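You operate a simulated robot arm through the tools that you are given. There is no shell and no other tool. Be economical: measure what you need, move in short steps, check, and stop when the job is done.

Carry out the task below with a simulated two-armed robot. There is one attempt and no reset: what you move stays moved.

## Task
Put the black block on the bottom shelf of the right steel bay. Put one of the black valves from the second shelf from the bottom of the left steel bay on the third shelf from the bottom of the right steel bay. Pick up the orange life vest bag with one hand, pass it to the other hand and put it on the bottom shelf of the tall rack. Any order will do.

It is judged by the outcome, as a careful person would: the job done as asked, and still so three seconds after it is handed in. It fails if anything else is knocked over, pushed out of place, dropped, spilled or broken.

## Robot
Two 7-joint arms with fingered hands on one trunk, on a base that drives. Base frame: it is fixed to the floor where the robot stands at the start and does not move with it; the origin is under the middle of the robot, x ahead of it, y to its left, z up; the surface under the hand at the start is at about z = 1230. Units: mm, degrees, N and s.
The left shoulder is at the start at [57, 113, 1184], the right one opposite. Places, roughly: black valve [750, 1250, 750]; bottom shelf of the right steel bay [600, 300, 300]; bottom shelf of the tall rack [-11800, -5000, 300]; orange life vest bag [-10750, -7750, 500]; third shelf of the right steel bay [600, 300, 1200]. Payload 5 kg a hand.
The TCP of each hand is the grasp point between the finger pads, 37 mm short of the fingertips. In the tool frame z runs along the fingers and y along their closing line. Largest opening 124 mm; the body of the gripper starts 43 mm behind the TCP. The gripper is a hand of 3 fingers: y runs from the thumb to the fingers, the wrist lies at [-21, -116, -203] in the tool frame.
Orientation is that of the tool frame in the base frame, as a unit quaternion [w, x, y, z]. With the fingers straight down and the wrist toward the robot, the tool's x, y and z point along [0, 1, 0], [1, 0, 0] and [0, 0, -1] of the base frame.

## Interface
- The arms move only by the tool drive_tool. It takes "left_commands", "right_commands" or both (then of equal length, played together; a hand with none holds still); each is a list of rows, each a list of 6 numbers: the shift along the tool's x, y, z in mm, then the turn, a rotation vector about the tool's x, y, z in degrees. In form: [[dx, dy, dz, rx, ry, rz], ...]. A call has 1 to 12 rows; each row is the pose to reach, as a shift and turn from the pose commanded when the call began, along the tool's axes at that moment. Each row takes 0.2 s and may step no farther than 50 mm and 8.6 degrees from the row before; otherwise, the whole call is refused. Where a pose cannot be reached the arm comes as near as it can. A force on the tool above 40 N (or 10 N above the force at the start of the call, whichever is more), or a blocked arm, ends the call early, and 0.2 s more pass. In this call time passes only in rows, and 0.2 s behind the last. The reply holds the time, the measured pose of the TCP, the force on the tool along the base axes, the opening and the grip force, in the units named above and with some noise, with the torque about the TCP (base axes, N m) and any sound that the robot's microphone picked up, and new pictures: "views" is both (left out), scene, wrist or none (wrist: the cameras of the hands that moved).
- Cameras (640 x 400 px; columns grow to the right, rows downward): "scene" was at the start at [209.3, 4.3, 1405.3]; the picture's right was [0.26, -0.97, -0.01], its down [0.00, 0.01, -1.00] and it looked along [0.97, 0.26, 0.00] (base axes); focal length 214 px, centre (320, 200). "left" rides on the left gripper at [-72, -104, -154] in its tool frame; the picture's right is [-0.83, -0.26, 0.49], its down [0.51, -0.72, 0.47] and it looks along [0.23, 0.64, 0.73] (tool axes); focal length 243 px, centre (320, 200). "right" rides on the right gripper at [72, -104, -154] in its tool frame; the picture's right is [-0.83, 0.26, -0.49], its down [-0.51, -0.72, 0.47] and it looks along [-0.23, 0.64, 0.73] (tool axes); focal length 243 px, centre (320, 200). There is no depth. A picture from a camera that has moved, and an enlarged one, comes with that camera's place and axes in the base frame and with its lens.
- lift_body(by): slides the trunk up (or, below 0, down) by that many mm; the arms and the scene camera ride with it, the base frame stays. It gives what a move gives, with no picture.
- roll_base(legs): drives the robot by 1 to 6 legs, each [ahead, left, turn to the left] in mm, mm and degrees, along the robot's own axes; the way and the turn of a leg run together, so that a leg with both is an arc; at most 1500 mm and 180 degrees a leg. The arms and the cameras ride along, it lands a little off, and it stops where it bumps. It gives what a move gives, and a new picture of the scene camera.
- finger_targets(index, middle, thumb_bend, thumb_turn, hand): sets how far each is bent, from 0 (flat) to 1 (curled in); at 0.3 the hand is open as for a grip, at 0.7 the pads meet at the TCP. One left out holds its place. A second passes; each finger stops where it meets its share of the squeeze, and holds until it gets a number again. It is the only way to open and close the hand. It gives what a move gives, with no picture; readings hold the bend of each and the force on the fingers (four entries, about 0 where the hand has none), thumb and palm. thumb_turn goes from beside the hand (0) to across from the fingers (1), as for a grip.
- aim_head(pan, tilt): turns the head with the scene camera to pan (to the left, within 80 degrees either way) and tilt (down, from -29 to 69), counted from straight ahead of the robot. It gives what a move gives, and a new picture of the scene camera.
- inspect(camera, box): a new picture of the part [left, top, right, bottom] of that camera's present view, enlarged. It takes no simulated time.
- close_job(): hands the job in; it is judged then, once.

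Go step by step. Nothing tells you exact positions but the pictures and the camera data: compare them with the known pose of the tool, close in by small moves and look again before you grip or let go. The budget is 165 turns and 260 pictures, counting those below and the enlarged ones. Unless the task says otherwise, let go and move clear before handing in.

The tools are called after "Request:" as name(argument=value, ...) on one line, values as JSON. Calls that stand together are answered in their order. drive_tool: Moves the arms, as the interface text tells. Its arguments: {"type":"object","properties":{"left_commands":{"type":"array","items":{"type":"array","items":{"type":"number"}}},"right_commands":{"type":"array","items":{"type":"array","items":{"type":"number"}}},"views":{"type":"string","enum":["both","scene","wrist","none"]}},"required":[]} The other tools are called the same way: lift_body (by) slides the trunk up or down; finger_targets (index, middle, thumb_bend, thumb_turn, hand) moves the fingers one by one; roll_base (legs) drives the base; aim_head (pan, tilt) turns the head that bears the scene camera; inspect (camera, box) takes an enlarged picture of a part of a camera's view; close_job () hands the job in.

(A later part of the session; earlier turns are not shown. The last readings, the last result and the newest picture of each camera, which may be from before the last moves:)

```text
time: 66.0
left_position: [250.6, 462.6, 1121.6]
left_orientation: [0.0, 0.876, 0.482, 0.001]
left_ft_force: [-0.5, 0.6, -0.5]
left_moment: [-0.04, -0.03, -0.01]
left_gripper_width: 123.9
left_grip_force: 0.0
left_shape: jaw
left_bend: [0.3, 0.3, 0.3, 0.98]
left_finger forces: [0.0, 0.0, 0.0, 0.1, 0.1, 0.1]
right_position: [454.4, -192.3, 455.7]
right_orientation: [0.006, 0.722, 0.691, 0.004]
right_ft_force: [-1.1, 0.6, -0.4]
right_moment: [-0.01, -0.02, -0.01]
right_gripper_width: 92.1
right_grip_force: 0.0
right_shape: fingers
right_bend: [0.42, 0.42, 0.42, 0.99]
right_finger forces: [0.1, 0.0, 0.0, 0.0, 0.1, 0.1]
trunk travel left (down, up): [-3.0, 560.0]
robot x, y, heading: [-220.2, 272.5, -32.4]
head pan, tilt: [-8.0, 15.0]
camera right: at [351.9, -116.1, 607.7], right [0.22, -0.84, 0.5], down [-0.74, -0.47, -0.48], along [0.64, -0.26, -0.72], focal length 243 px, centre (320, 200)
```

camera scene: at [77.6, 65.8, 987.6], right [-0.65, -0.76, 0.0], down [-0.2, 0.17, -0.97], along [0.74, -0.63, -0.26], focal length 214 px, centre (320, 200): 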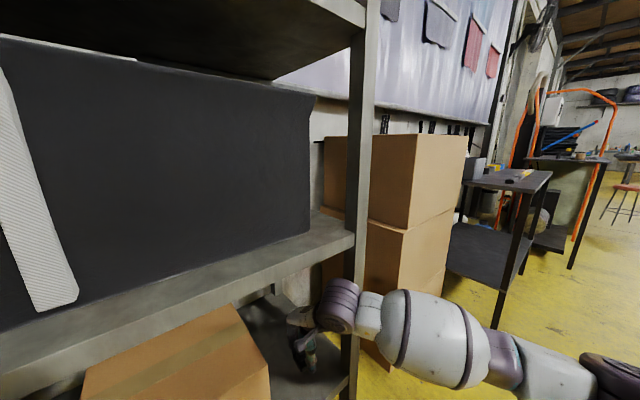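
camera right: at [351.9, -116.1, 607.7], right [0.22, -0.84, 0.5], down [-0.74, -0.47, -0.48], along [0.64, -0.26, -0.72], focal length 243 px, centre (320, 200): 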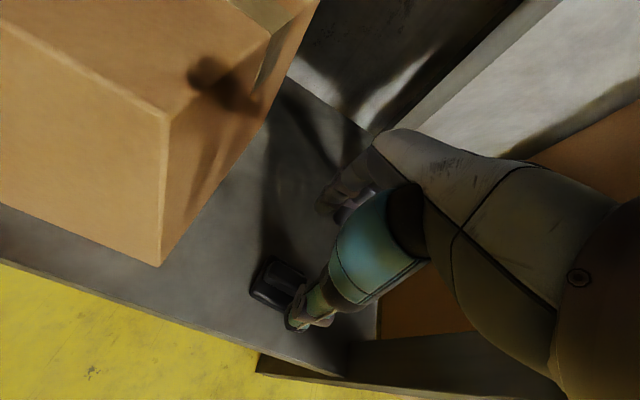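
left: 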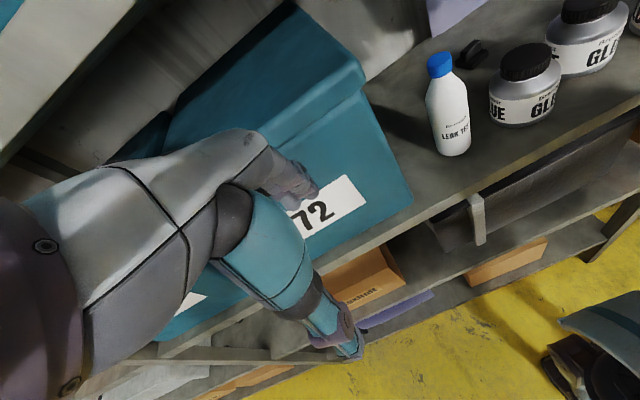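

The block stands on the bottom shelf and the hand is clear. Now back out and shift left toward the valves.

Request:
roll_base(legs=[[-254, -161, 0], [-510, 720, 0]])

Request:
lift_body(by=150)

Request:
aim_head(pan=30, tilt=15)

```text
time: 74.3
left_position: [-103.8, 1342.7, 1122.0]
left_orientation: [0.001, 0.874, 0.487, 0.001]
left_ft_force: [-0.1, 0.5, 0.1]
left_moment: [-0.02, 0.0, 0.0]
left_gripper_width: 124.0
left_grip_force: 0.1
left_shape: jaw
left_bend: [0.3, 0.3, 0.3, 0.98]
left_finger forces: [0.0, 0.0, 0.0, 0.1, 0.0, 0.0]
right_position: [106.6, 689.5, 454.5]
right_orientation: [0.006, 0.719, 0.695, 0.004]
right_ft_force: [-0.9, 0.2, 0.7]
right_moment: [0.0, -0.02, -0.03]
right_gripper_width: 91.9
right_grip_force: 0.1
right_shape: fingers
right_bend: [0.42, 0.42, 0.42, 0.99]
right_finger forces: [0.1, 0.0, 0.1, 0.0, 0.0, 0.1]
trunk travel left (down, up): [-3.0, 560.0]
robot x, y, heading: [-570.2, 1148.2, -31.9]
head pan, tilt: [-8.0, 15.0]
camera scene: at [-272.6, 944.1, 987.7], right [-0.64, -0.77, 0.0], down [-0.2, 0.17, -0.97], along [0.74, -0.62, -0.26], focal length 214 px, centre (320, 200)
```

scene: 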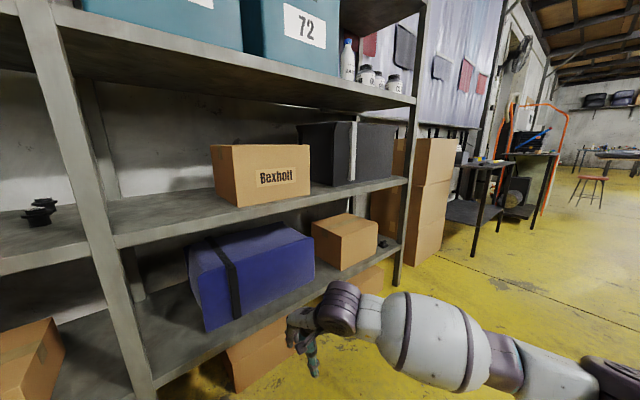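

```text
time: 76.0
left_position: [-103.5, 1342.3, 1271.5]
left_orientation: [0.0, 0.874, 0.487, 0.0]
left_ft_force: [-0.3, -1.0, -0.4]
left_moment: [0.01, -0.02, -0.01]
left_gripper_width: 123.8
left_grip_force: 0.0
left_shape: jaw
left_bend: [0.3, 0.3, 0.3, 0.98]
left_finger forces: [0.0, 0.0, 0.0, 0.0, 0.1, 0.0]
right_position: [107.5, 689.5, 603.4]
right_orientation: [0.005, 0.72, 0.694, 0.003]
right_ft_force: [0.1, -0.2, -0.7]
right_moment: [0.04, 0.01, -0.02]
right_gripper_width: 92.1
right_grip_force: 0.0
right_shape: fingers
right_bend: [0.42, 0.42, 0.42, 0.99]
right_finger forces: [0.0, 0.0, 0.0, 0.0, 0.1, 0.0]
trunk travel left (down, up): [-153.0, 410.0]
robot x, y, heading: [-568.7, 1146.5, -31.8]
head pan, tilt: [-8.0, 15.0]
```

```text
time: 77.1
left_position: [-103.2, 1343.2, 1271.0]
left_orientation: [0.0, 0.874, 0.486, 0.002]
left_ft_force: [1.1, -1.0, -0.1]
left_moment: [0.02, -0.02, -0.02]
left_gripper_width: 123.9
left_grip_force: 0.2
left_shape: jaw
left_bend: [0.3, 0.3, 0.3, 0.98]
left_finger forces: [0.0, 0.1, 0.0, 0.0, 0.1, 0.1]
right_position: [107.9, 689.1, 603.5]
right_orientation: [0.006, 0.719, 0.695, 0.004]
right_ft_force: [0.3, 0.1, -0.4]
right_moment: [-0.02, -0.01, 0.01]
right_gripper_width: 91.9
right_grip_force: 0.1
right_shape: fingers
right_bend: [0.42, 0.42, 0.42, 0.99]
right_finger forces: [0.0, 0.0, 0.0, 0.0, 0.1, 0.1]
trunk travel left (down, up): [-153.0, 410.0]
robot x, y, heading: [-569.7, 1146.8, -31.8]
head pan, tilt: [30.0, 15.0]
camera scene: at [-289.8, 1024.8, 1138.3], right [-0.03, -1.0, 0.0], down [-0.26, 0.01, -0.97], along [0.97, -0.03, -0.26], focal length 214 px, centre (320, 200)
```

scene: 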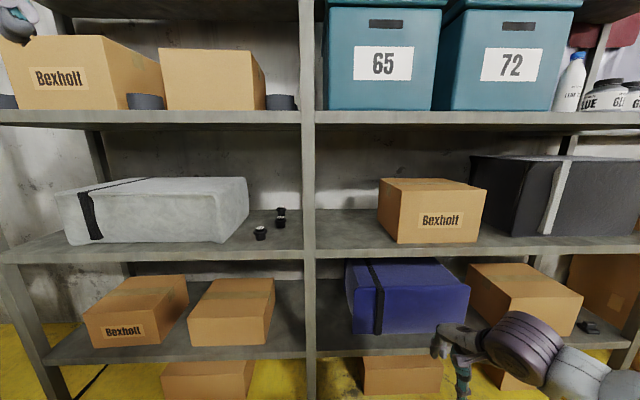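

The block is visible on the bottom shelf; two or three valves sit near (260, 233) and (280, 216). Zoom in on them.

Request:
inspect(camera="scene", box=[220, 190, 320, 260])

```text
5.71 times, centred on (270, 225) of scene
camera zoom: at [-289.8, 1024.8, 1138.3], right [-0.03, -1.0, 0.0], down [-0.26, 0.01, -0.97], along [0.97, -0.03, -0.26], focal length 1226 px, centre (606, 57)
```

zoom: 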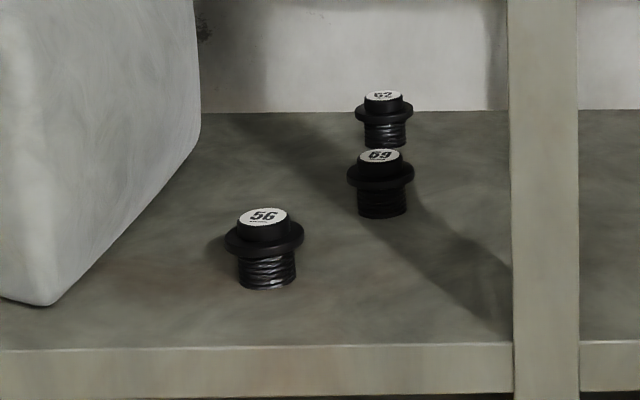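

Target valve "56" at about [487, 1229], collar near z = 805, shelf at z ≈ 779. I raise the trunk so the hand is at z ≈ 885 and move in front of it.

Request:
lift_body(by=282)

Request:
roll_base(legs=[[-81, 585, 0]])

Request:
inspect(camera="right", box=[0, 0, 640, 400])

```text
time: 79.9
left_position: [-102.4, 1340.8, 1554.2]
left_orientation: [0.0, 0.874, 0.487, 0.001]
left_ft_force: [-0.8, 0.1, -0.3]
left_moment: [-0.01, 0.01, 0.0]
left_gripper_width: 123.9
left_grip_force: 0.0
left_shape: jaw
left_bend: [0.3, 0.3, 0.3, 0.98]
left_finger forces: [0.0, 0.0, 0.0, 0.0, 0.0, 0.0]
right_position: [106.5, 690.8, 886.4]
right_orientation: [0.005, 0.719, 0.695, 0.004]
right_ft_force: [-0.2, -0.3, 0.0]
right_moment: [-0.02, 0.05, 0.01]
right_gripper_width: 91.9
right_grip_force: 0.1
right_shape: fingers
right_bend: [0.42, 0.42, 0.42, 0.99]
right_finger forces: [0.1, 0.0, 0.1, 0.1, 0.1, 0.1]
trunk travel left (down, up): [-435.0, 128.0]
robot x, y, heading: [-571.4, 1144.1, -31.8]
head pan, tilt: [30.0, 15.0]
```

```text
time: 85.5
left_position: [130.5, 1887.4, 1553.4]
left_orientation: [0.001, 0.872, 0.489, 0.001]
left_ft_force: [-0.1, 0.2, 0.1]
left_moment: [-0.03, 0.0, 0.02]
left_gripper_width: 123.9
left_grip_force: 0.0
left_shape: jaw
left_bend: [0.3, 0.3, 0.3, 0.98]
left_finger forces: [0.0, 0.0, 0.1, 0.0, 0.0, 0.1]
right_position: [347.5, 1237.0, 886.9]
right_orientation: [0.007, 0.716, 0.698, 0.004]
right_ft_force: [0.2, -0.2, 0.3]
right_moment: [-0.03, 0.0, -0.01]
right_gripper_width: 91.8
right_grip_force: 0.1
right_shape: fingers
right_bend: [0.42, 0.42, 0.42, 0.99]
right_finger forces: [0.0, 0.1, 0.0, 0.1, 0.0, 0.0]
trunk travel left (down, up): [-435.0, 128.0]
robot x, y, heading: [-333.5, 1682.5, -31.5]
head pan, tilt: [30.0, 15.0]
camera scene: at [-125.1, 1612.9, 1442.6], right [-0.02, -1.0, 0.0], down [-0.26, 0.01, -0.97], along [0.97, -0.02, -0.26], focal length 214 px, centre (320, 200)
```

scene: 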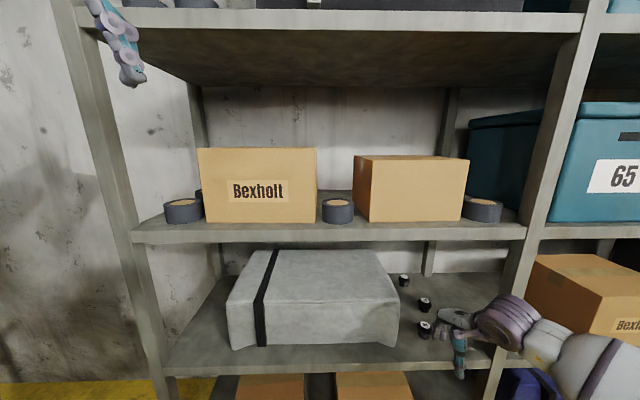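

```text
1.00 times, centred on (320, 200) of right (not enlarged: the box is as wide or as high as the picture)
camera zoom: at [244.2, 1311.0, 1039.2], right [0.23, -0.84, 0.5], down [-0.73, -0.49, -0.48], along [0.64, -0.25, -0.72], focal length 243 px, centre (320, 200)
```

zoom: 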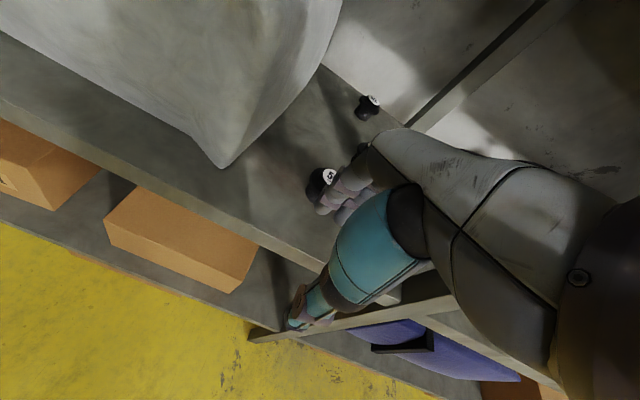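

Valve confirmed near [484, 1231]. Drive in the last 137 mm.

Request:
roll_base(legs=[[119, 66, 0]])

Request:
inspect(camera="right", box=[200, 130, 440, 340])

Request:
inspect(camera="scene", box=[340, 240, 560, 380])

```text
time: 86.9
left_position: [263.4, 1882.5, 1554.9]
left_orientation: [0.0, 0.872, 0.49, 0.002]
left_ft_force: [-0.7, 0.8, -0.2]
left_moment: [-0.02, -0.03, 0.03]
left_gripper_width: 124.0
left_grip_force: 0.1
left_shape: jaw
left_bend: [0.3, 0.3, 0.3, 0.98]
left_finger forces: [0.1, 0.1, 0.0, 0.1, 0.0, 0.0]
right_position: [480.1, 1229.9, 889.0]
right_orientation: [0.006, 0.717, 0.697, 0.005]
right_ft_force: [0.1, 0.2, 0.2]
right_moment: [0.0, -0.05, -0.03]
right_gripper_width: 92.1
right_grip_force: 0.0
right_shape: fingers
right_bend: [0.42, 0.42, 0.42, 0.99]
right_finger forces: [0.0, 0.0, 0.1, 0.0, 0.0, 0.0]
trunk travel left (down, up): [-435.0, 128.0]
robot x, y, heading: [-200.2, 1680.7, -31.6]
head pan, tilt: [30.0, 15.0]
camera scene: at [6.7, 1608.1, 1443.1], right [-0.02, -1.0, 0.0], down [-0.26, 0.01, -0.97], along [0.97, -0.02, -0.26], focal length 214 px, centre (320, 200)
```

scene: 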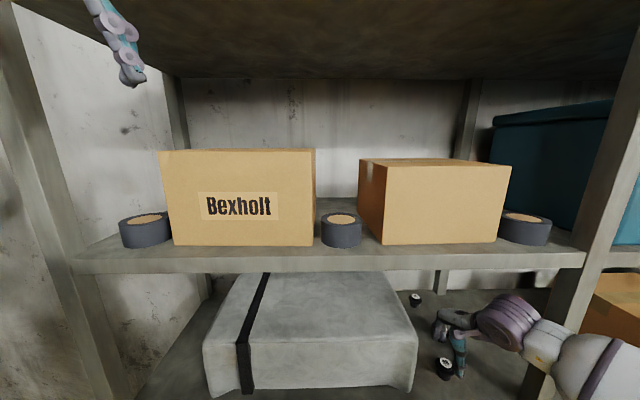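

```text
1.90 times, centred on (320, 235) of right
camera zoom: at [376.3, 1305.4, 1040.6], right [0.23, -0.84, 0.5], down [-0.73, -0.49, -0.48], along [0.65, -0.25, -0.72], focal length 462 px, centre (320, 133)
```

zoom: 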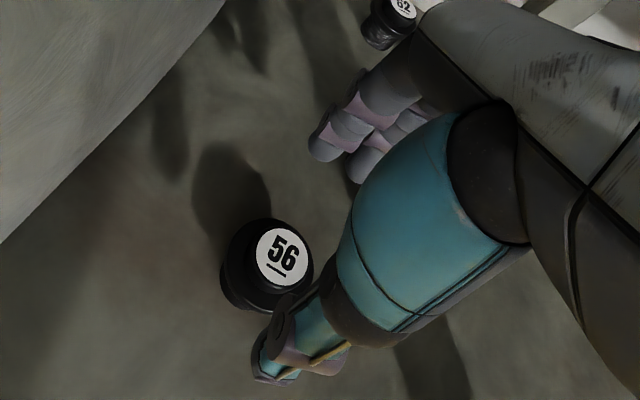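

```text
2.86 times, centred on (450, 310) of scene
camera zoom: at [6.7, 1608.1, 1443.1], right [-0.02, -1.0, 0.0], down [-0.26, 0.01, -0.97], along [0.97, -0.02, -0.26], focal length 613 px, centre (-51, -114)
```

zoom: 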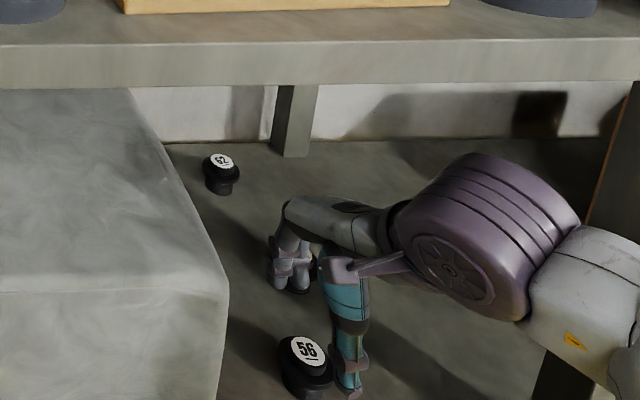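

Hand is centred over the valve within a few mm. Lower to z ≈ 826 and close.

Request:
drive_tool(right_commands=[[0, 1, 22, 0, 0, 0], [0, 2, 44, 0, 0, 0], [0, 2, 62, 0, 0, 0]], views="none")

Request:
inspect(camera="right", box=[200, 130, 440, 340])

```text
time: 87.7
left_position: [266.9, 1883.3, 1554.0]
left_orientation: [0.0, 0.872, 0.49, 0.0]
left_ft_force: [0.4, 0.3, -0.1]
left_moment: [-0.03, 0.05, -0.03]
left_gripper_width: 123.7
left_grip_force: 0.1
left_shape: jaw
left_bend: [0.3, 0.3, 0.3, 0.98]
left_finger forces: [0.0, 0.0, 0.1, 0.0, 0.1, 0.0]
right_position: [486.5, 1228.3, 825.4]
right_orientation: [0.006, 0.717, 0.697, 0.004]
right_ft_force: [0.8, 0.1, 0.5]
right_moment: [-0.01, 0.01, -0.02]
right_gripper_width: 92.0
right_grip_force: 0.0
right_shape: fingers
right_bend: [0.42, 0.42, 0.42, 0.99]
right_finger forces: [0.1, 0.1, 0.1, 0.1, 0.0, 0.1]
trunk travel left (down, up): [-435.0, 128.0]
robot x, y, heading: [-202.0, 1682.9, -31.3]
head pan, tilt: [30.0, 15.0]
```

```text
1.90 times, centred on (320, 235) of right
camera zoom: at [382.6, 1304.2, 977.0], right [0.23, -0.84, 0.5], down [-0.73, -0.49, -0.48], along [0.64, -0.25, -0.72], focal length 462 px, centre (320, 133)
```

zoom: 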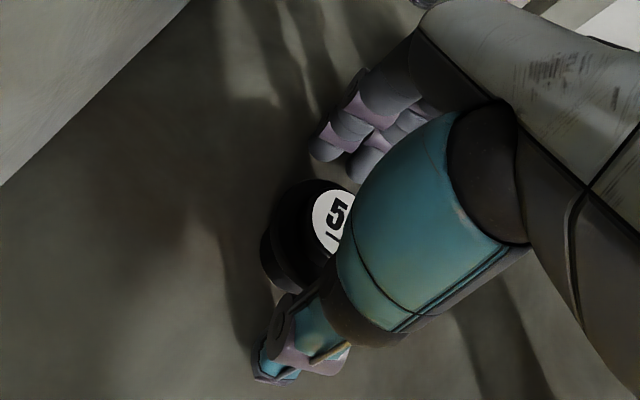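

Request:
finger_targets(hand="right", index=0.7, middle=0.7, thumb_bend=0.7)

Request:
drive_tool(right_commands=[[0, 0, -20, 0, 0, 0], [0, 0, -45, 0, 0, 0], [0, 0, -65, 0, 0, 0]], views="wrist")

```text
time: 88.7
left_position: [267.0, 1881.8, 1553.2]
left_orientation: [0.0, 0.872, 0.49, 0.001]
left_ft_force: [-0.3, -0.7, -0.5]
left_moment: [0.03, 0.01, 0.03]
left_gripper_width: 123.9
left_grip_force: 0.1
left_shape: jaw
left_bend: [0.3, 0.3, 0.3, 0.98]
left_finger forces: [0.1, 0.0, 0.1, 0.0, 0.0, 0.1]
right_position: [485.2, 1229.7, 825.9]
right_orientation: [0.005, 0.716, 0.698, 0.004]
right_ft_force: [0.1, -0.3, -0.2]
right_moment: [-0.01, 0.01, -0.01]
right_gripper_width: 43.7
right_grip_force: 18.7
right_shape: fingers
right_bend: [0.59, 0.65, 0.59, 1.0]
right_finger forces: [12.0, 6.0, 0.0, 0.0, 19.2, 0.1]
trunk travel left (down, up): [-435.0, 128.0]
robot x, y, heading: [-200.3, 1684.3, -31.5]
head pan, tilt: [30.0, 15.0]
```

```text
time: 89.5
left_position: [266.4, 1882.6, 1553.8]
left_orientation: [0.0, 0.872, 0.49, 0.001]
left_ft_force: [0.5, -0.1, -0.8]
left_moment: [0.03, 0.02, 0.01]
left_gripper_width: 124.0
left_grip_force: 0.1
left_shape: jaw
left_bend: [0.3, 0.3, 0.3, 0.98]
left_finger forces: [0.1, 0.1, 0.0, 0.1, 0.1, 0.1]
right_position: [482.1, 1230.2, 891.3]
right_orientation: [0.006, 0.717, 0.697, 0.005]
right_ft_force: [-0.4, 0.0, -1.4]
right_moment: [0.0, -0.03, 0.02]
right_gripper_width: 43.4
right_grip_force: 18.4
right_shape: fingers
right_bend: [0.59, 0.65, 0.59, 1.0]
right_finger forces: [12.0, 6.1, 0.0, 0.0, 19.2, 0.1]
trunk travel left (down, up): [-435.0, 128.0]
robot x, y, heading: [-197.7, 1679.5, -31.1]
head pan, tilt: [30.0, 15.0]
camera right: at [379.3, 1304.3, 1043.3], right [0.23, -0.84, 0.5], down [-0.73, -0.49, -0.48], along [0.64, -0.25, -0.72], focal length 243 px, centre (320, 200)
```

right: 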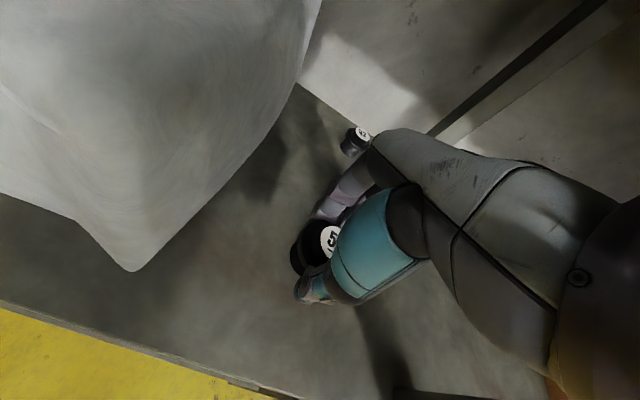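

Valve in hand. Back out, and return in front of the right bay to the pose used before; I'll put it where the block stood, behind the jars, where the path is known to be clear.

Request:
roll_base(legs=[[-300, -181, 0], [0, 0, 19.3], [82, -744, 0], [82, -744, 0]])

Request:
lift_body(by=128)

```text
time: 105.6
left_position: [-324.5, 572.6, 1553.8]
left_orientation: [0.0, 0.776, 0.631, 0.0]
left_ft_force: [-0.2, 0.7, 0.1]
left_moment: [0.02, 0.0, -0.04]
left_gripper_width: 124.1
left_grip_force: 0.1
left_shape: jaw
left_bend: [0.3, 0.3, 0.3, 0.98]
left_finger forces: [0.0, 0.0, 0.1, 0.0, 0.0, 0.1]
right_position: [97.6, 30.1, 890.4]
right_orientation: [0.006, 0.589, 0.808, 0.005]
right_ft_force: [-0.1, 1.0, 0.4]
right_moment: [0.03, -0.04, 0.0]
right_gripper_width: 43.2
right_grip_force: 18.7
right_shape: fingers
right_bend: [0.59, 0.65, 0.59, 1.0]
right_finger forces: [11.8, 6.1, 0.1, 0.0, 18.9, 0.1]
trunk travel left (down, up): [-435.0, 128.0]
robot x, y, heading: [-698.1, 226.2, -12.1]
head pan, tilt: [30.0, 15.0]
camera scene: at [-475.5, 228.4, 1442.6], right [0.31, -0.95, 0.0], down [-0.25, -0.08, -0.97], along [0.92, 0.3, -0.26], focal length 214 px, centre (320, 200)
```

scene: 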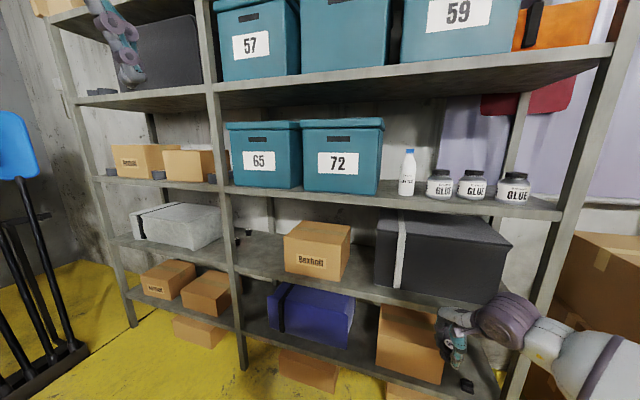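

```text
time: 107.2
left_position: [-321.6, 572.1, 1680.7]
left_orientation: [-0.002, 0.777, 0.63, -0.001]
left_ft_force: [-1.0, 1.2, -0.8]
left_moment: [0.0, 0.01, 0.01]
left_gripper_width: 123.6
left_grip_force: 0.1
left_shape: jaw
left_bend: [0.3, 0.3, 0.3, 0.98]
left_finger forces: [0.0, 0.0, 0.1, 0.0, 0.0, 0.0]
right_position: [96.3, 28.2, 1014.7]
right_orientation: [0.002, 0.589, 0.808, 0.003]
right_ft_force: [0.1, -0.9, -1.1]
right_moment: [-0.01, 0.02, 0.02]
right_gripper_width: 43.2
right_grip_force: 18.1
right_shape: fingers
right_bend: [0.6, 0.65, 0.59, 1.0]
right_finger forces: [12.0, 6.1, 0.0, 0.0, 19.0, 0.0]
trunk travel left (down, up): [-563.0, 0.0]
robot x, y, heading: [-694.9, 228.8, -12.0]
head pan, tilt: [30.0, 15.0]
```

Request:
drive_tool(right_commands=[[-2, 7, -41, -2.2, 0, 0], [-3, 14, -82, -4.4, 0, 0], [-5, 20, -122, -6.6, 0, 0], [-6, 27, -163, -8.8, 0, 0], [-8, 34, -204, -11, 0, 0], [-10, 41, -244, -13.2, 0, 0], [-11, 48, -285, -15.4, 0, 0], [-13, 54, -325, -17.6, 0, 0], [-14, 61, -365, -19.8, 0, 0], [-16, 68, -405, -22, 0, 0]], views="both")

```text
time: 109.4
left_position: [-325.0, 573.3, 1682.2]
left_orientation: [0.001, 0.777, 0.63, 0.001]
left_ft_force: [-0.5, 0.1, -0.3]
left_moment: [0.01, -0.02, 0.01]
left_gripper_width: 123.8
left_grip_force: 0.1
left_shape: jaw
left_bend: [0.3, 0.3, 0.3, 0.98]
left_finger forces: [0.0, 0.1, 0.0, 0.0, 0.0, 0.0]
right_position: [160.2, 34.6, 1425.6]
right_orientation: [0.117, 0.577, 0.793, 0.159]
right_ft_force: [0.2, -0.1, -0.9]
right_moment: [-0.02, 0.0, -0.01]
right_gripper_width: 43.0
right_grip_force: 18.8
right_shape: fingers
right_bend: [0.6, 0.65, 0.59, 1.0]
right_finger forces: [11.9, 6.2, 0.0, 0.0, 18.9, 0.0]
trunk travel left (down, up): [-563.0, 0.0]
robot x, y, heading: [-698.7, 226.7, -11.7]
head pan, tilt: [30.0, 15.0]
camera scene: at [-581.2, 250.9, 1596.1], right [0.31, -0.95, 0.0], down [-0.25, -0.08, -0.97], along [0.92, 0.3, -0.26], focal length 214 px, centre (320, 200)
camera right: at [-9.8, 55.9, 1526.6], right [0.3, -0.77, 0.56], down [-0.3, -0.63, -0.71], along [0.9, 0.05, -0.43], focal length 243 px, centre (320, 200)
```

scene: 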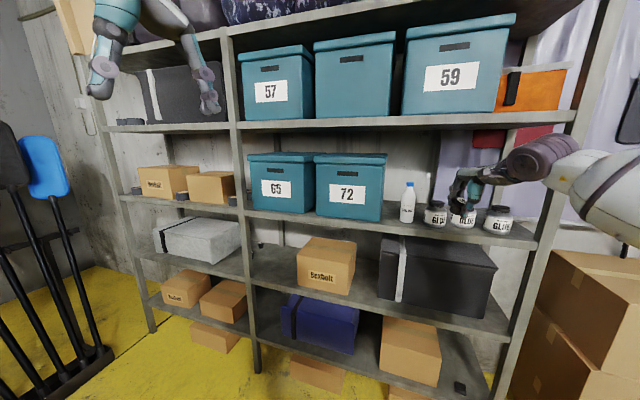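
right: 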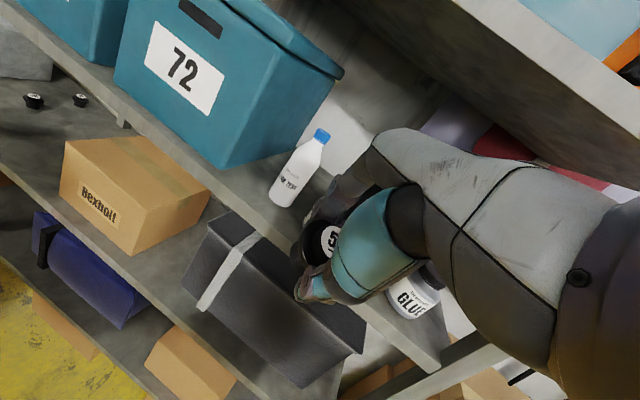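

Align y first, then drive in above the jars.

Request:
roll_base(legs=[[105, -16, 0], [206, 43, 0]])

Request:
inspect(camera="scene", box=[340, 120, 640, 310])

Request:
inspect(camera="right", box=[0, 0, 640, 400])

```text
time: 111.8
left_position: [-24.8, 535.7, 1685.6]
left_orientation: [0.003, 0.777, 0.629, 0.004]
left_ft_force: [-0.8, 0.1, 0.7]
left_moment: [-0.02, -0.11, 0.0]
left_gripper_width: 123.6
left_grip_force: 0.0
left_shape: jaw
left_bend: [0.3, 0.3, 0.3, 0.98]
left_finger forces: [0.1, 0.0, 0.0, 0.0, 0.1, 0.0]
right_position: [463.2, -3.6, 1431.9]
right_orientation: [0.121, 0.577, 0.791, 0.162]
right_ft_force: [-1.0, 0.5, 0.3]
right_moment: [-0.03, -0.03, -0.01]
right_gripper_width: 43.0
right_grip_force: 19.0
right_shape: fingers
right_bend: [0.6, 0.65, 0.59, 1.0]
right_finger forces: [11.8, 6.3, 0.0, 0.1, 19.0, 0.0]
trunk travel left (down, up): [-563.0, 0.0]
robot x, y, heading: [-390.1, 188.9, -11.8]
head pan, tilt: [30.0, 15.0]
camera scene: at [-279.5, 212.2, 1597.2], right [0.31, -0.95, 0.0], down [-0.24, -0.08, -0.97], along [0.92, 0.3, -0.25], focal length 214 px, centre (320, 200)
```

scene: 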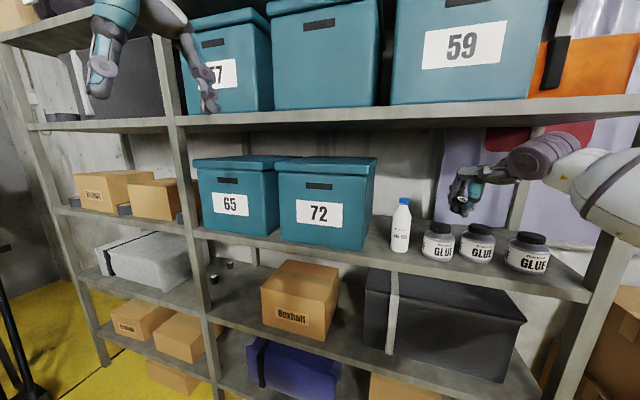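

```text
2.11 times, centred on (490, 215) of scene
camera zoom: at [-279.5, 212.2, 1597.2], right [0.31, -0.95, 0.0], down [-0.24, -0.08, -0.97], along [0.92, 0.3, -0.25], focal length 452 px, centre (-38, 168)
```

zoom: 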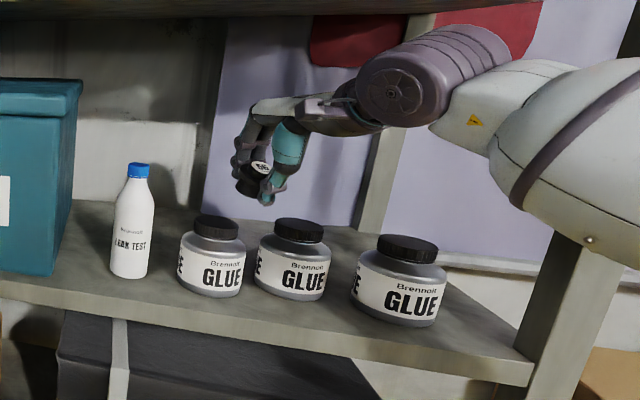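

```text
1.00 times, centred on (320, 200) of right (not enlarged: the box is as wide or as high as the picture)
camera zoom: at [291.4, 15.9, 1532.8], right [0.3, -0.77, 0.56], down [-0.3, -0.63, -0.72], along [0.91, 0.05, -0.42], focal length 243 px, centre (320, 200)
```

zoom: 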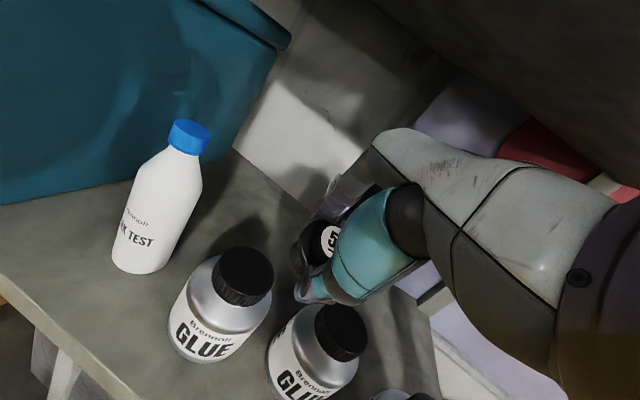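

Request:
roll_base(legs=[[188, 39, 0]])

Request:
inspect(camera="right", box=[0, 0, 640, 400])

```text
time: 113.4
left_position: [168.0, 532.3, 1685.2]
left_orientation: [0.004, 0.777, 0.629, 0.005]
left_ft_force: [-1.2, -0.2, -0.1]
left_moment: [-0.02, -0.07, 0.01]
left_gripper_width: 123.9
left_grip_force: 0.0
left_shape: jaw
left_bend: [0.3, 0.3, 0.3, 0.98]
left_finger forces: [0.0, 0.0, 0.0, 0.1, 0.0, 0.0]
right_position: [653.8, -5.4, 1431.6]
right_orientation: [0.121, 0.577, 0.792, 0.161]
right_ft_force: [-1.0, -0.2, 0.0]
right_moment: [0.02, 0.0, 0.0]
right_gripper_width: 43.1
right_grip_force: 19.0
right_shape: fingers
right_bend: [0.6, 0.65, 0.59, 1.0]
right_finger forces: [12.0, 6.2, 0.0, 0.0, 18.8, 0.0]
trunk travel left (down, up): [-563.0, 0.0]
robot x, y, heading: [-196.8, 189.3, -12.0]
head pan, tilt: [30.0, 15.0]
camera scene: at [-87.8, 211.4, 1596.9], right [0.31, -0.95, 0.0], down [-0.24, -0.08, -0.97], along [0.92, 0.3, -0.26], focal length 214 px, centre (320, 200)
```

scene: 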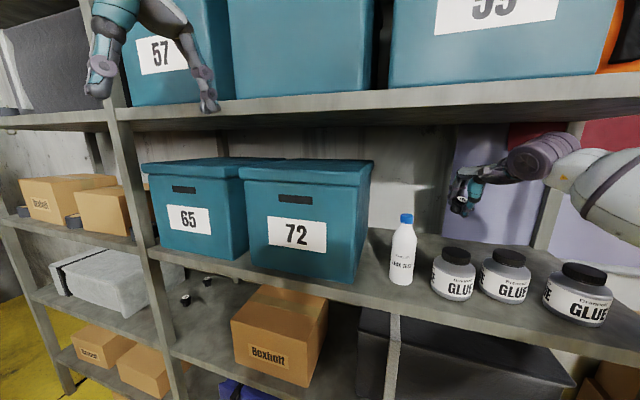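

```text
1.00 times, centred on (320, 200) of right (not enlarged: the box is as wide or as high as the picture)
camera zoom: at [482.6, 14.4, 1531.8], right [0.3, -0.77, 0.56], down [-0.3, -0.63, -0.72], along [0.91, 0.05, -0.42], focal length 243 px, centre (320, 200)
```

zoom: 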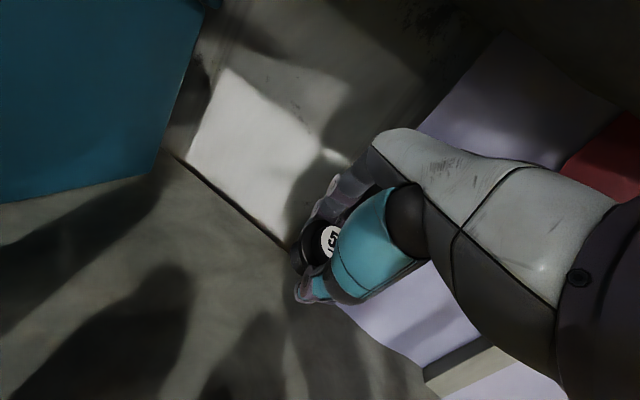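

Lower while levelling the hand, to z ≈ 1288.

Request:
drive_tool(right_commands=[[0, -13, 31, 5.5, 0, 0], [0, -26, 62, 11, 0, 0], [0, -39, 93, 17, 0, 0], [0, -52, 124, 22.5, 0, 0]], views="wrist")

Request:
inspect(camera="scene", box=[380, 100, 640, 340])

```text
time: 114.4
left_position: [179.0, 533.8, 1681.3]
left_orientation: [0.0, 0.777, 0.629, 0.001]
left_ft_force: [0.8, 0.0, 0.3]
left_moment: [0.03, 0.05, 0.01]
left_gripper_width: 123.9
left_grip_force: 0.1
left_shape: jaw
left_bend: [0.3, 0.3, 0.3, 0.98]
left_finger forces: [0.0, 0.0, 0.1, 0.0, 0.0, 0.0]
right_position: [660.7, -7.0, 1286.6]
right_orientation: [0.001, 0.589, 0.808, 0.001]
right_ft_force: [-0.1, 1.0, -1.0]
right_moment: [0.02, 0.04, 0.0]
right_gripper_width: 42.8
right_grip_force: 18.6
right_shape: fingers
right_bend: [0.6, 0.65, 0.59, 1.0]
right_finger forces: [11.9, 6.3, 0.1, 0.1, 18.6, 0.1]
trunk travel left (down, up): [-563.0, 0.0]
robot x, y, heading: [-193.3, 191.5, -12.1]
head pan, tilt: [30.0, 15.0]
camera right: at [540.0, 29.1, 1439.9], right [0.5, -0.71, 0.49], down [-0.53, -0.7, -0.47], along [0.68, -0.03, -0.73], focal length 243 px, centre (320, 200)
```

right: 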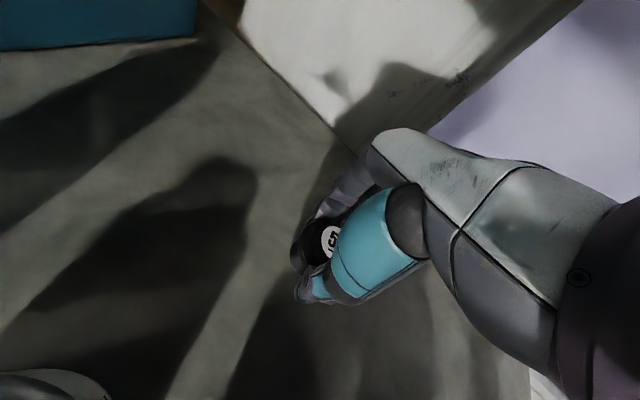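

```text
1.67 times, centred on (510, 220) of scene
camera zoom: at [-77.8, 211.5, 1595.5], right [0.31, -0.95, 0.0], down [-0.25, -0.08, -0.97], along [0.92, 0.3, -0.26], focal length 358 px, centre (3, 167)
```

zoom: 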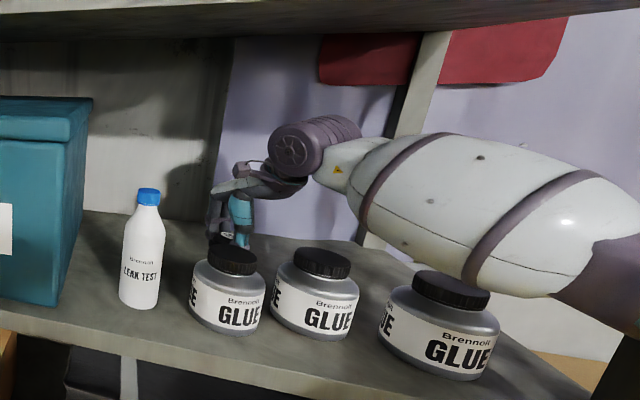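

Request:
drive_tool(right_commands=[[0, 0, 3, 0, 0, 0], [0, 0, 6, 0, 0, 0], [0, 0, 9, 0, 0, 0]], views="none")

```text
time: 115.2
left_position: [176.4, 532.7, 1681.7]
left_orientation: [-0.001, 0.777, 0.63, 0.002]
left_ft_force: [0.6, 0.2, 0.4]
left_moment: [-0.02, -0.02, -0.01]
left_gripper_width: 124.1
left_grip_force: 0.0
left_shape: jaw
left_bend: [0.3, 0.3, 0.3, 0.98]
left_finger forces: [0.0, 0.1, 0.0, 0.2, 0.0, 0.1]
right_position: [660.3, -5.9, 1280.7]
right_orientation: [0.002, 0.59, 0.807, 0.001]
right_ft_force: [-0.2, 0.1, 0.0]
right_moment: [0.02, 0.01, -0.05]
right_gripper_width: 42.9
right_grip_force: 18.5
right_shape: fingers
right_bend: [0.6, 0.65, 0.59, 1.0]
right_finger forces: [12.0, 6.2, 0.0, 0.1, 18.7, 0.0]
trunk travel left (down, up): [-563.0, 0.0]
robot x, y, heading: [-199.8, 189.7, -11.9]
head pan, tilt: [30.0, 15.0]
```

Request:
drive_tool(right_commands=[[0, 0, 2, 0, 0, 0], [0, 0, 4, 0, 0, 0], [0, 0, 6, 0, 0, 0]], views="none")

```text
time: 116.0
left_position: [174.5, 532.6, 1682.5]
left_orientation: [0.0, 0.777, 0.629, 0.002]
left_ft_force: [0.6, 1.1, -1.4]
left_moment: [-0.02, 0.02, 0.02]
left_gripper_width: 123.9
left_grip_force: 0.1
left_shape: jaw
left_bend: [0.3, 0.3, 0.3, 0.98]
left_finger forces: [0.1, 0.1, 0.0, 0.1, 0.1, 0.0]
right_position: [659.1, -6.7, 1276.2]
right_orientation: [0.003, 0.589, 0.808, 0.003]
right_ft_force: [0.5, -0.4, 0.3]
right_moment: [0.0, 0.04, -0.01]
right_gripper_width: 43.0
right_grip_force: 18.1
right_shape: fingers
right_bend: [0.6, 0.65, 0.59, 1.0]
right_finger forces: [11.9, 6.4, 0.0, 0.1, 18.7, 0.0]
trunk travel left (down, up): [-563.0, 0.0]
robot x, y, heading: [-196.2, 188.6, -12.2]
head pan, tilt: [30.0, 15.0]
```

Request:
drive_tool(right_commands=[[0, 0, 2, 0, 0, 0], [0, 0, 4, 0, 0, 0]], views="none")

Request:
inspect(camera="right", box=[230, 180, 390, 310])

```text
time: 116.6
left_position: [173.7, 534.2, 1683.9]
left_orientation: [0.001, 0.777, 0.63, 0.003]
left_ft_force: [1.1, -0.1, -1.0]
left_moment: [-0.02, 0.0, -0.01]
left_gripper_width: 123.8
left_grip_force: 0.0
left_shape: jaw
left_bend: [0.3, 0.3, 0.3, 0.98]
left_finger forces: [0.0, 0.1, 0.0, 0.0, 0.0, 0.0]
right_position: [659.0, -5.8, 1274.8]
right_orientation: [0.004, 0.589, 0.808, 0.002]
right_ft_force: [0.7, 0.1, 4.3]
right_moment: [-0.03, -0.03, 0.01]
right_gripper_width: 43.1
right_grip_force: 19.7
right_shape: fingers
right_bend: [0.6, 0.65, 0.59, 1.0]
right_finger forces: [12.9, 7.0, 0.1, 0.0, 18.6, 0.1]
trunk travel left (down, up): [-563.0, 0.0]
robot x, y, heading: [-194.9, 189.3, -12.2]
head pan, tilt: [30.0, 15.0]
```

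```text
3.08 times, centred on (310, 245) of right
camera zoom: at [536.3, 30.0, 1427.2], right [0.5, -0.71, 0.5], down [-0.53, -0.7, -0.48], along [0.69, -0.02, -0.73], focal length 746 px, centre (351, 62)
```

zoom: 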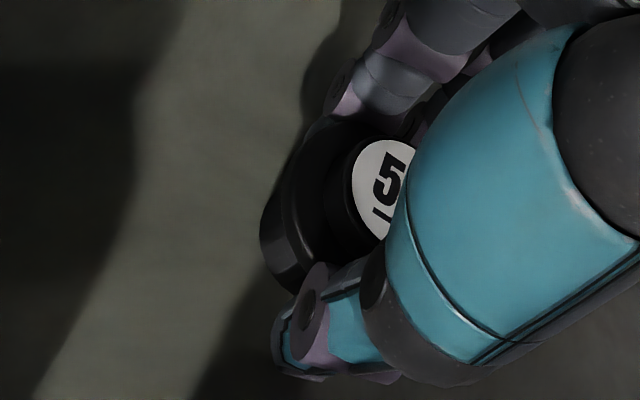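

Touching the shelf (4 N up). Release and lift, tilting back for the exit.

Request:
finger_targets(hand="right", index=0.42, middle=0.42, thumb_bend=0.42)

Request:
drive_tool(right_commands=[[0, 0, -20, 0, 0, 0], [0, 0, -45, 0, 0, 0], [0, 0, -70, -5, 0, 0], [0, 0, -95, -11, 0, 0], [0, 0, -120, -17, 0, 0], [0, 0, -147, -22, 0, 0]], views="both")

```text
time: 117.6
left_position: [174.5, 533.4, 1682.2]
left_orientation: [0.0, 0.777, 0.629, 0.003]
left_ft_force: [0.3, 0.6, 0.1]
left_moment: [0.0, 0.02, 0.02]
left_gripper_width: 124.0
left_grip_force: 0.0
left_shape: jaw
left_bend: [0.3, 0.3, 0.3, 0.98]
left_finger forces: [0.0, 0.1, 0.0, 0.1, 0.0, 0.0]
right_position: [658.5, -6.6, 1272.2]
right_orientation: [0.003, 0.589, 0.808, 0.002]
right_ft_force: [-0.3, -0.5, 0.0]
right_moment: [-0.01, 0.0, 0.03]
right_gripper_width: 91.6
right_grip_force: 0.0
right_shape: fingers
right_bend: [0.42, 0.42, 0.42, 0.99]
right_finger forces: [0.1, 0.0, 0.0, 0.0, 0.0, 0.0]
trunk travel left (down, up): [-563.0, 0.0]
robot x, y, heading: [-197.5, 188.9, -12.1]
head pan, tilt: [30.0, 15.0]
```

```text
time: 119.0
left_position: [173.8, 533.7, 1682.7]
left_orientation: [0.0, 0.777, 0.629, 0.003]
left_ft_force: [-0.2, -0.2, -0.2]
left_moment: [0.01, 0.0, 0.0]
left_gripper_width: 123.8
left_grip_force: 0.1
left_shape: jaw
left_bend: [0.3, 0.3, 0.3, 0.98]
left_finger forces: [0.0, 0.0, 0.0, 0.0, 0.1, 0.1]
right_position: [655.6, -6.2, 1420.7]
right_orientation: [0.115, 0.578, 0.793, 0.157]
right_ft_force: [0.2, -0.4, 0.0]
right_moment: [0.0, -0.03, 0.0]
right_gripper_width: 91.9
right_grip_force: 0.2
right_shape: fingers
right_bend: [0.42, 0.42, 0.42, 0.99]
right_finger forces: [0.1, 0.0, 0.1, 0.0, 0.0, 0.1]
trunk travel left (down, up): [-563.0, 0.0]
robot x, y, heading: [-194.6, 192.7, -11.9]
head pan, tilt: [30.0, 15.0]
camera scene: at [-82.3, 211.2, 1596.1], right [0.31, -0.95, 0.0], down [-0.25, -0.08, -0.97], along [0.92, 0.3, -0.26], focal length 214 px, centre (320, 200)
camera right: at [487.3, 14.4, 1522.8], right [0.3, -0.77, 0.56], down [-0.31, -0.63, -0.71], along [0.9, 0.04, -0.43], focal length 243 px, centre (320, 200)
```

scene: 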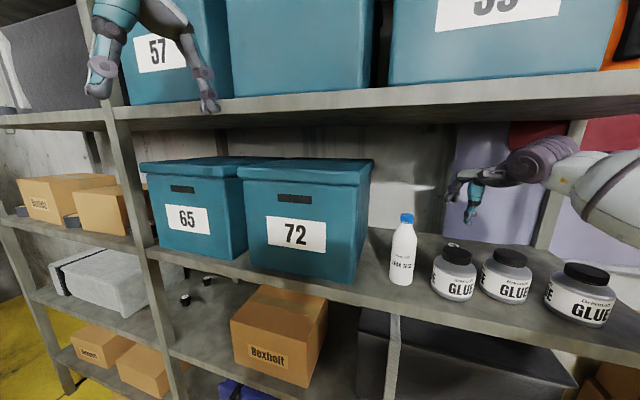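
right: 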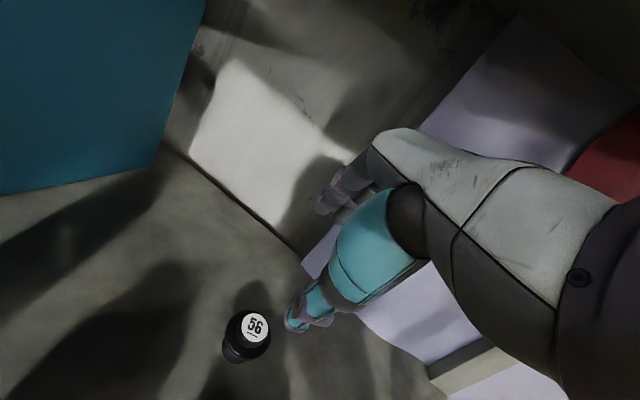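

Valve 56 stands upright on the third shelf. Back straight out.

Request:
roll_base(legs=[[-245, -51, 0], [-400, -85, 0]])

Request:
inspect(camera="scene", box=[380, 100, 640, 300])

Request:
lift_body(by=-188)

Request:
aim_head(pan=-75, tilt=12)

```text
time: 122.9
left_position: [-476.8, 531.2, 1680.3]
left_orientation: [-0.002, 0.777, 0.63, 0.001]
left_ft_force: [-0.2, -0.4, -0.7]
left_moment: [-0.02, 0.06, 0.01]
left_gripper_width: 123.8
left_grip_force: 0.1
left_shape: jaw
left_bend: [0.3, 0.3, 0.3, 0.98]
left_finger forces: [0.0, 0.1, 0.0, 0.0, 0.1, 0.1]
right_position: [5.0, -7.4, 1415.4]
right_orientation: [0.113, 0.578, 0.793, 0.155]
right_ft_force: [0.1, 0.3, -0.5]
right_moment: [0.02, 0.01, -0.01]
right_gripper_width: 92.1
right_grip_force: 0.0
right_shape: fingers
right_bend: [0.42, 0.42, 0.42, 0.99]
right_finger forces: [0.1, 0.1, 0.0, 0.0, 0.0, 0.0]
trunk travel left (down, up): [-563.0, 0.0]
robot x, y, heading: [-855.5, 186.0, -11.9]
head pan, tilt: [30.0, 15.0]
camera scene: at [-734.1, 209.2, 1595.3], right [0.31, -0.95, 0.0], down [-0.25, -0.08, -0.97], along [0.92, 0.3, -0.26], focal length 214 px, centre (320, 200)
```

scene: 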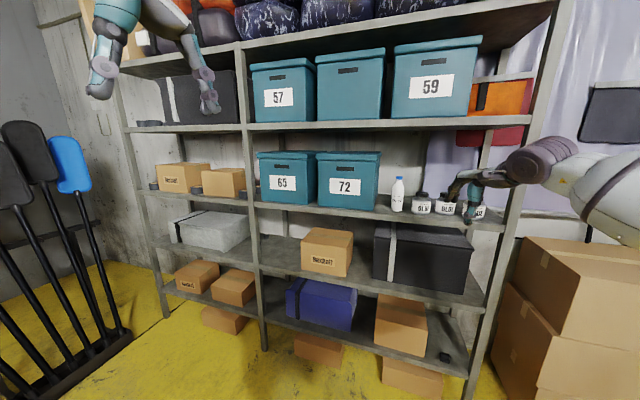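

```text
2.00 times, centred on (510, 200) of scene
camera zoom: at [-734.1, 209.2, 1595.3], right [0.31, -0.95, 0.0], down [-0.25, -0.08, -0.97], along [0.92, 0.3, -0.26], focal length 429 px, centre (-60, 200)
```

zoom: 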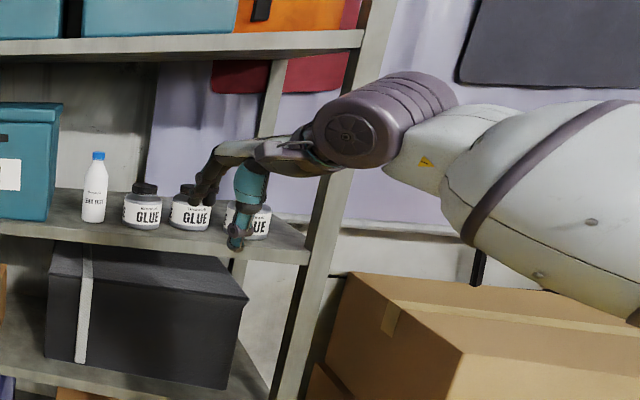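

```text
time: 125.0
left_position: [-484.8, 531.8, 1495.4]
left_orientation: [0.0, 0.776, 0.63, 0.003]
left_ft_force: [-0.6, 0.7, 0.3]
left_moment: [-0.02, -0.01, 0.04]
left_gripper_width: 123.9
left_grip_force: 0.0
left_shape: jaw
left_bend: [0.3, 0.3, 0.3, 0.98]
left_finger forces: [0.0, 0.0, 0.0, 0.0, 0.0, 0.0]
right_position: [-0.2, -6.8, 1232.2]
right_orientation: [0.116, 0.577, 0.793, 0.157]
right_ft_force: [0.0, 0.1, 0.4]
right_moment: [0.0, 0.01, 0.0]
right_gripper_width: 92.1
right_grip_force: 0.0
right_shape: fingers
right_bend: [0.42, 0.42, 0.42, 0.99]
right_finger forces: [0.1, 0.0, 0.1, 0.0, 0.0, 0.0]
trunk travel left (down, up): [-375.0, 188.0]
robot x, y, heading: [-855.6, 182.6, -11.9]
head pan, tilt: [30.0, 15.0]
```

```text
time: 126.8
left_position: [-483.5, 532.0, 1494.2]
left_orientation: [0.0, 0.777, 0.63, 0.003]
left_ft_force: [-0.1, 0.1, 0.8]
left_moment: [-0.02, 0.0, 0.01]
left_gripper_width: 123.9
left_grip_force: 0.0
left_shape: jaw
left_bend: [0.3, 0.3, 0.3, 0.98]
left_finger forces: [0.0, 0.0, 0.1, 0.0, 0.0, 0.1]
right_position: [0.8, -5.8, 1230.8]
right_orientation: [0.115, 0.577, 0.793, 0.156]
right_ft_force: [0.3, -0.3, 0.0]
right_moment: [0.03, -0.04, 0.02]
right_gripper_width: 92.0
right_grip_force: 0.1
right_shape: fingers
right_bend: [0.42, 0.42, 0.42, 0.99]
right_finger forces: [0.1, 0.1, 0.0, 0.1, 0.1, 0.0]
trunk travel left (down, up): [-375.0, 188.0]
robot x, y, heading: [-855.2, 188.2, -11.9]
head pan, tilt: [-75.0, 12.0]
camera scene: at [-699.4, 61.6, 1382.6], right [-1.0, -0.05, 0.0], down [-0.01, 0.21, -0.98], along [0.05, -0.98, -0.21], focal length 214 px, centre (320, 200)
```

scene: 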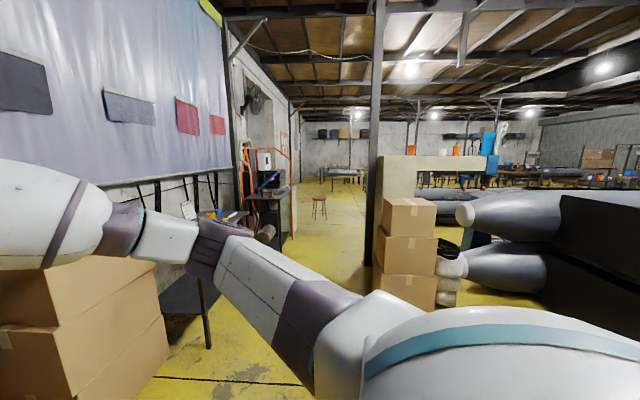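

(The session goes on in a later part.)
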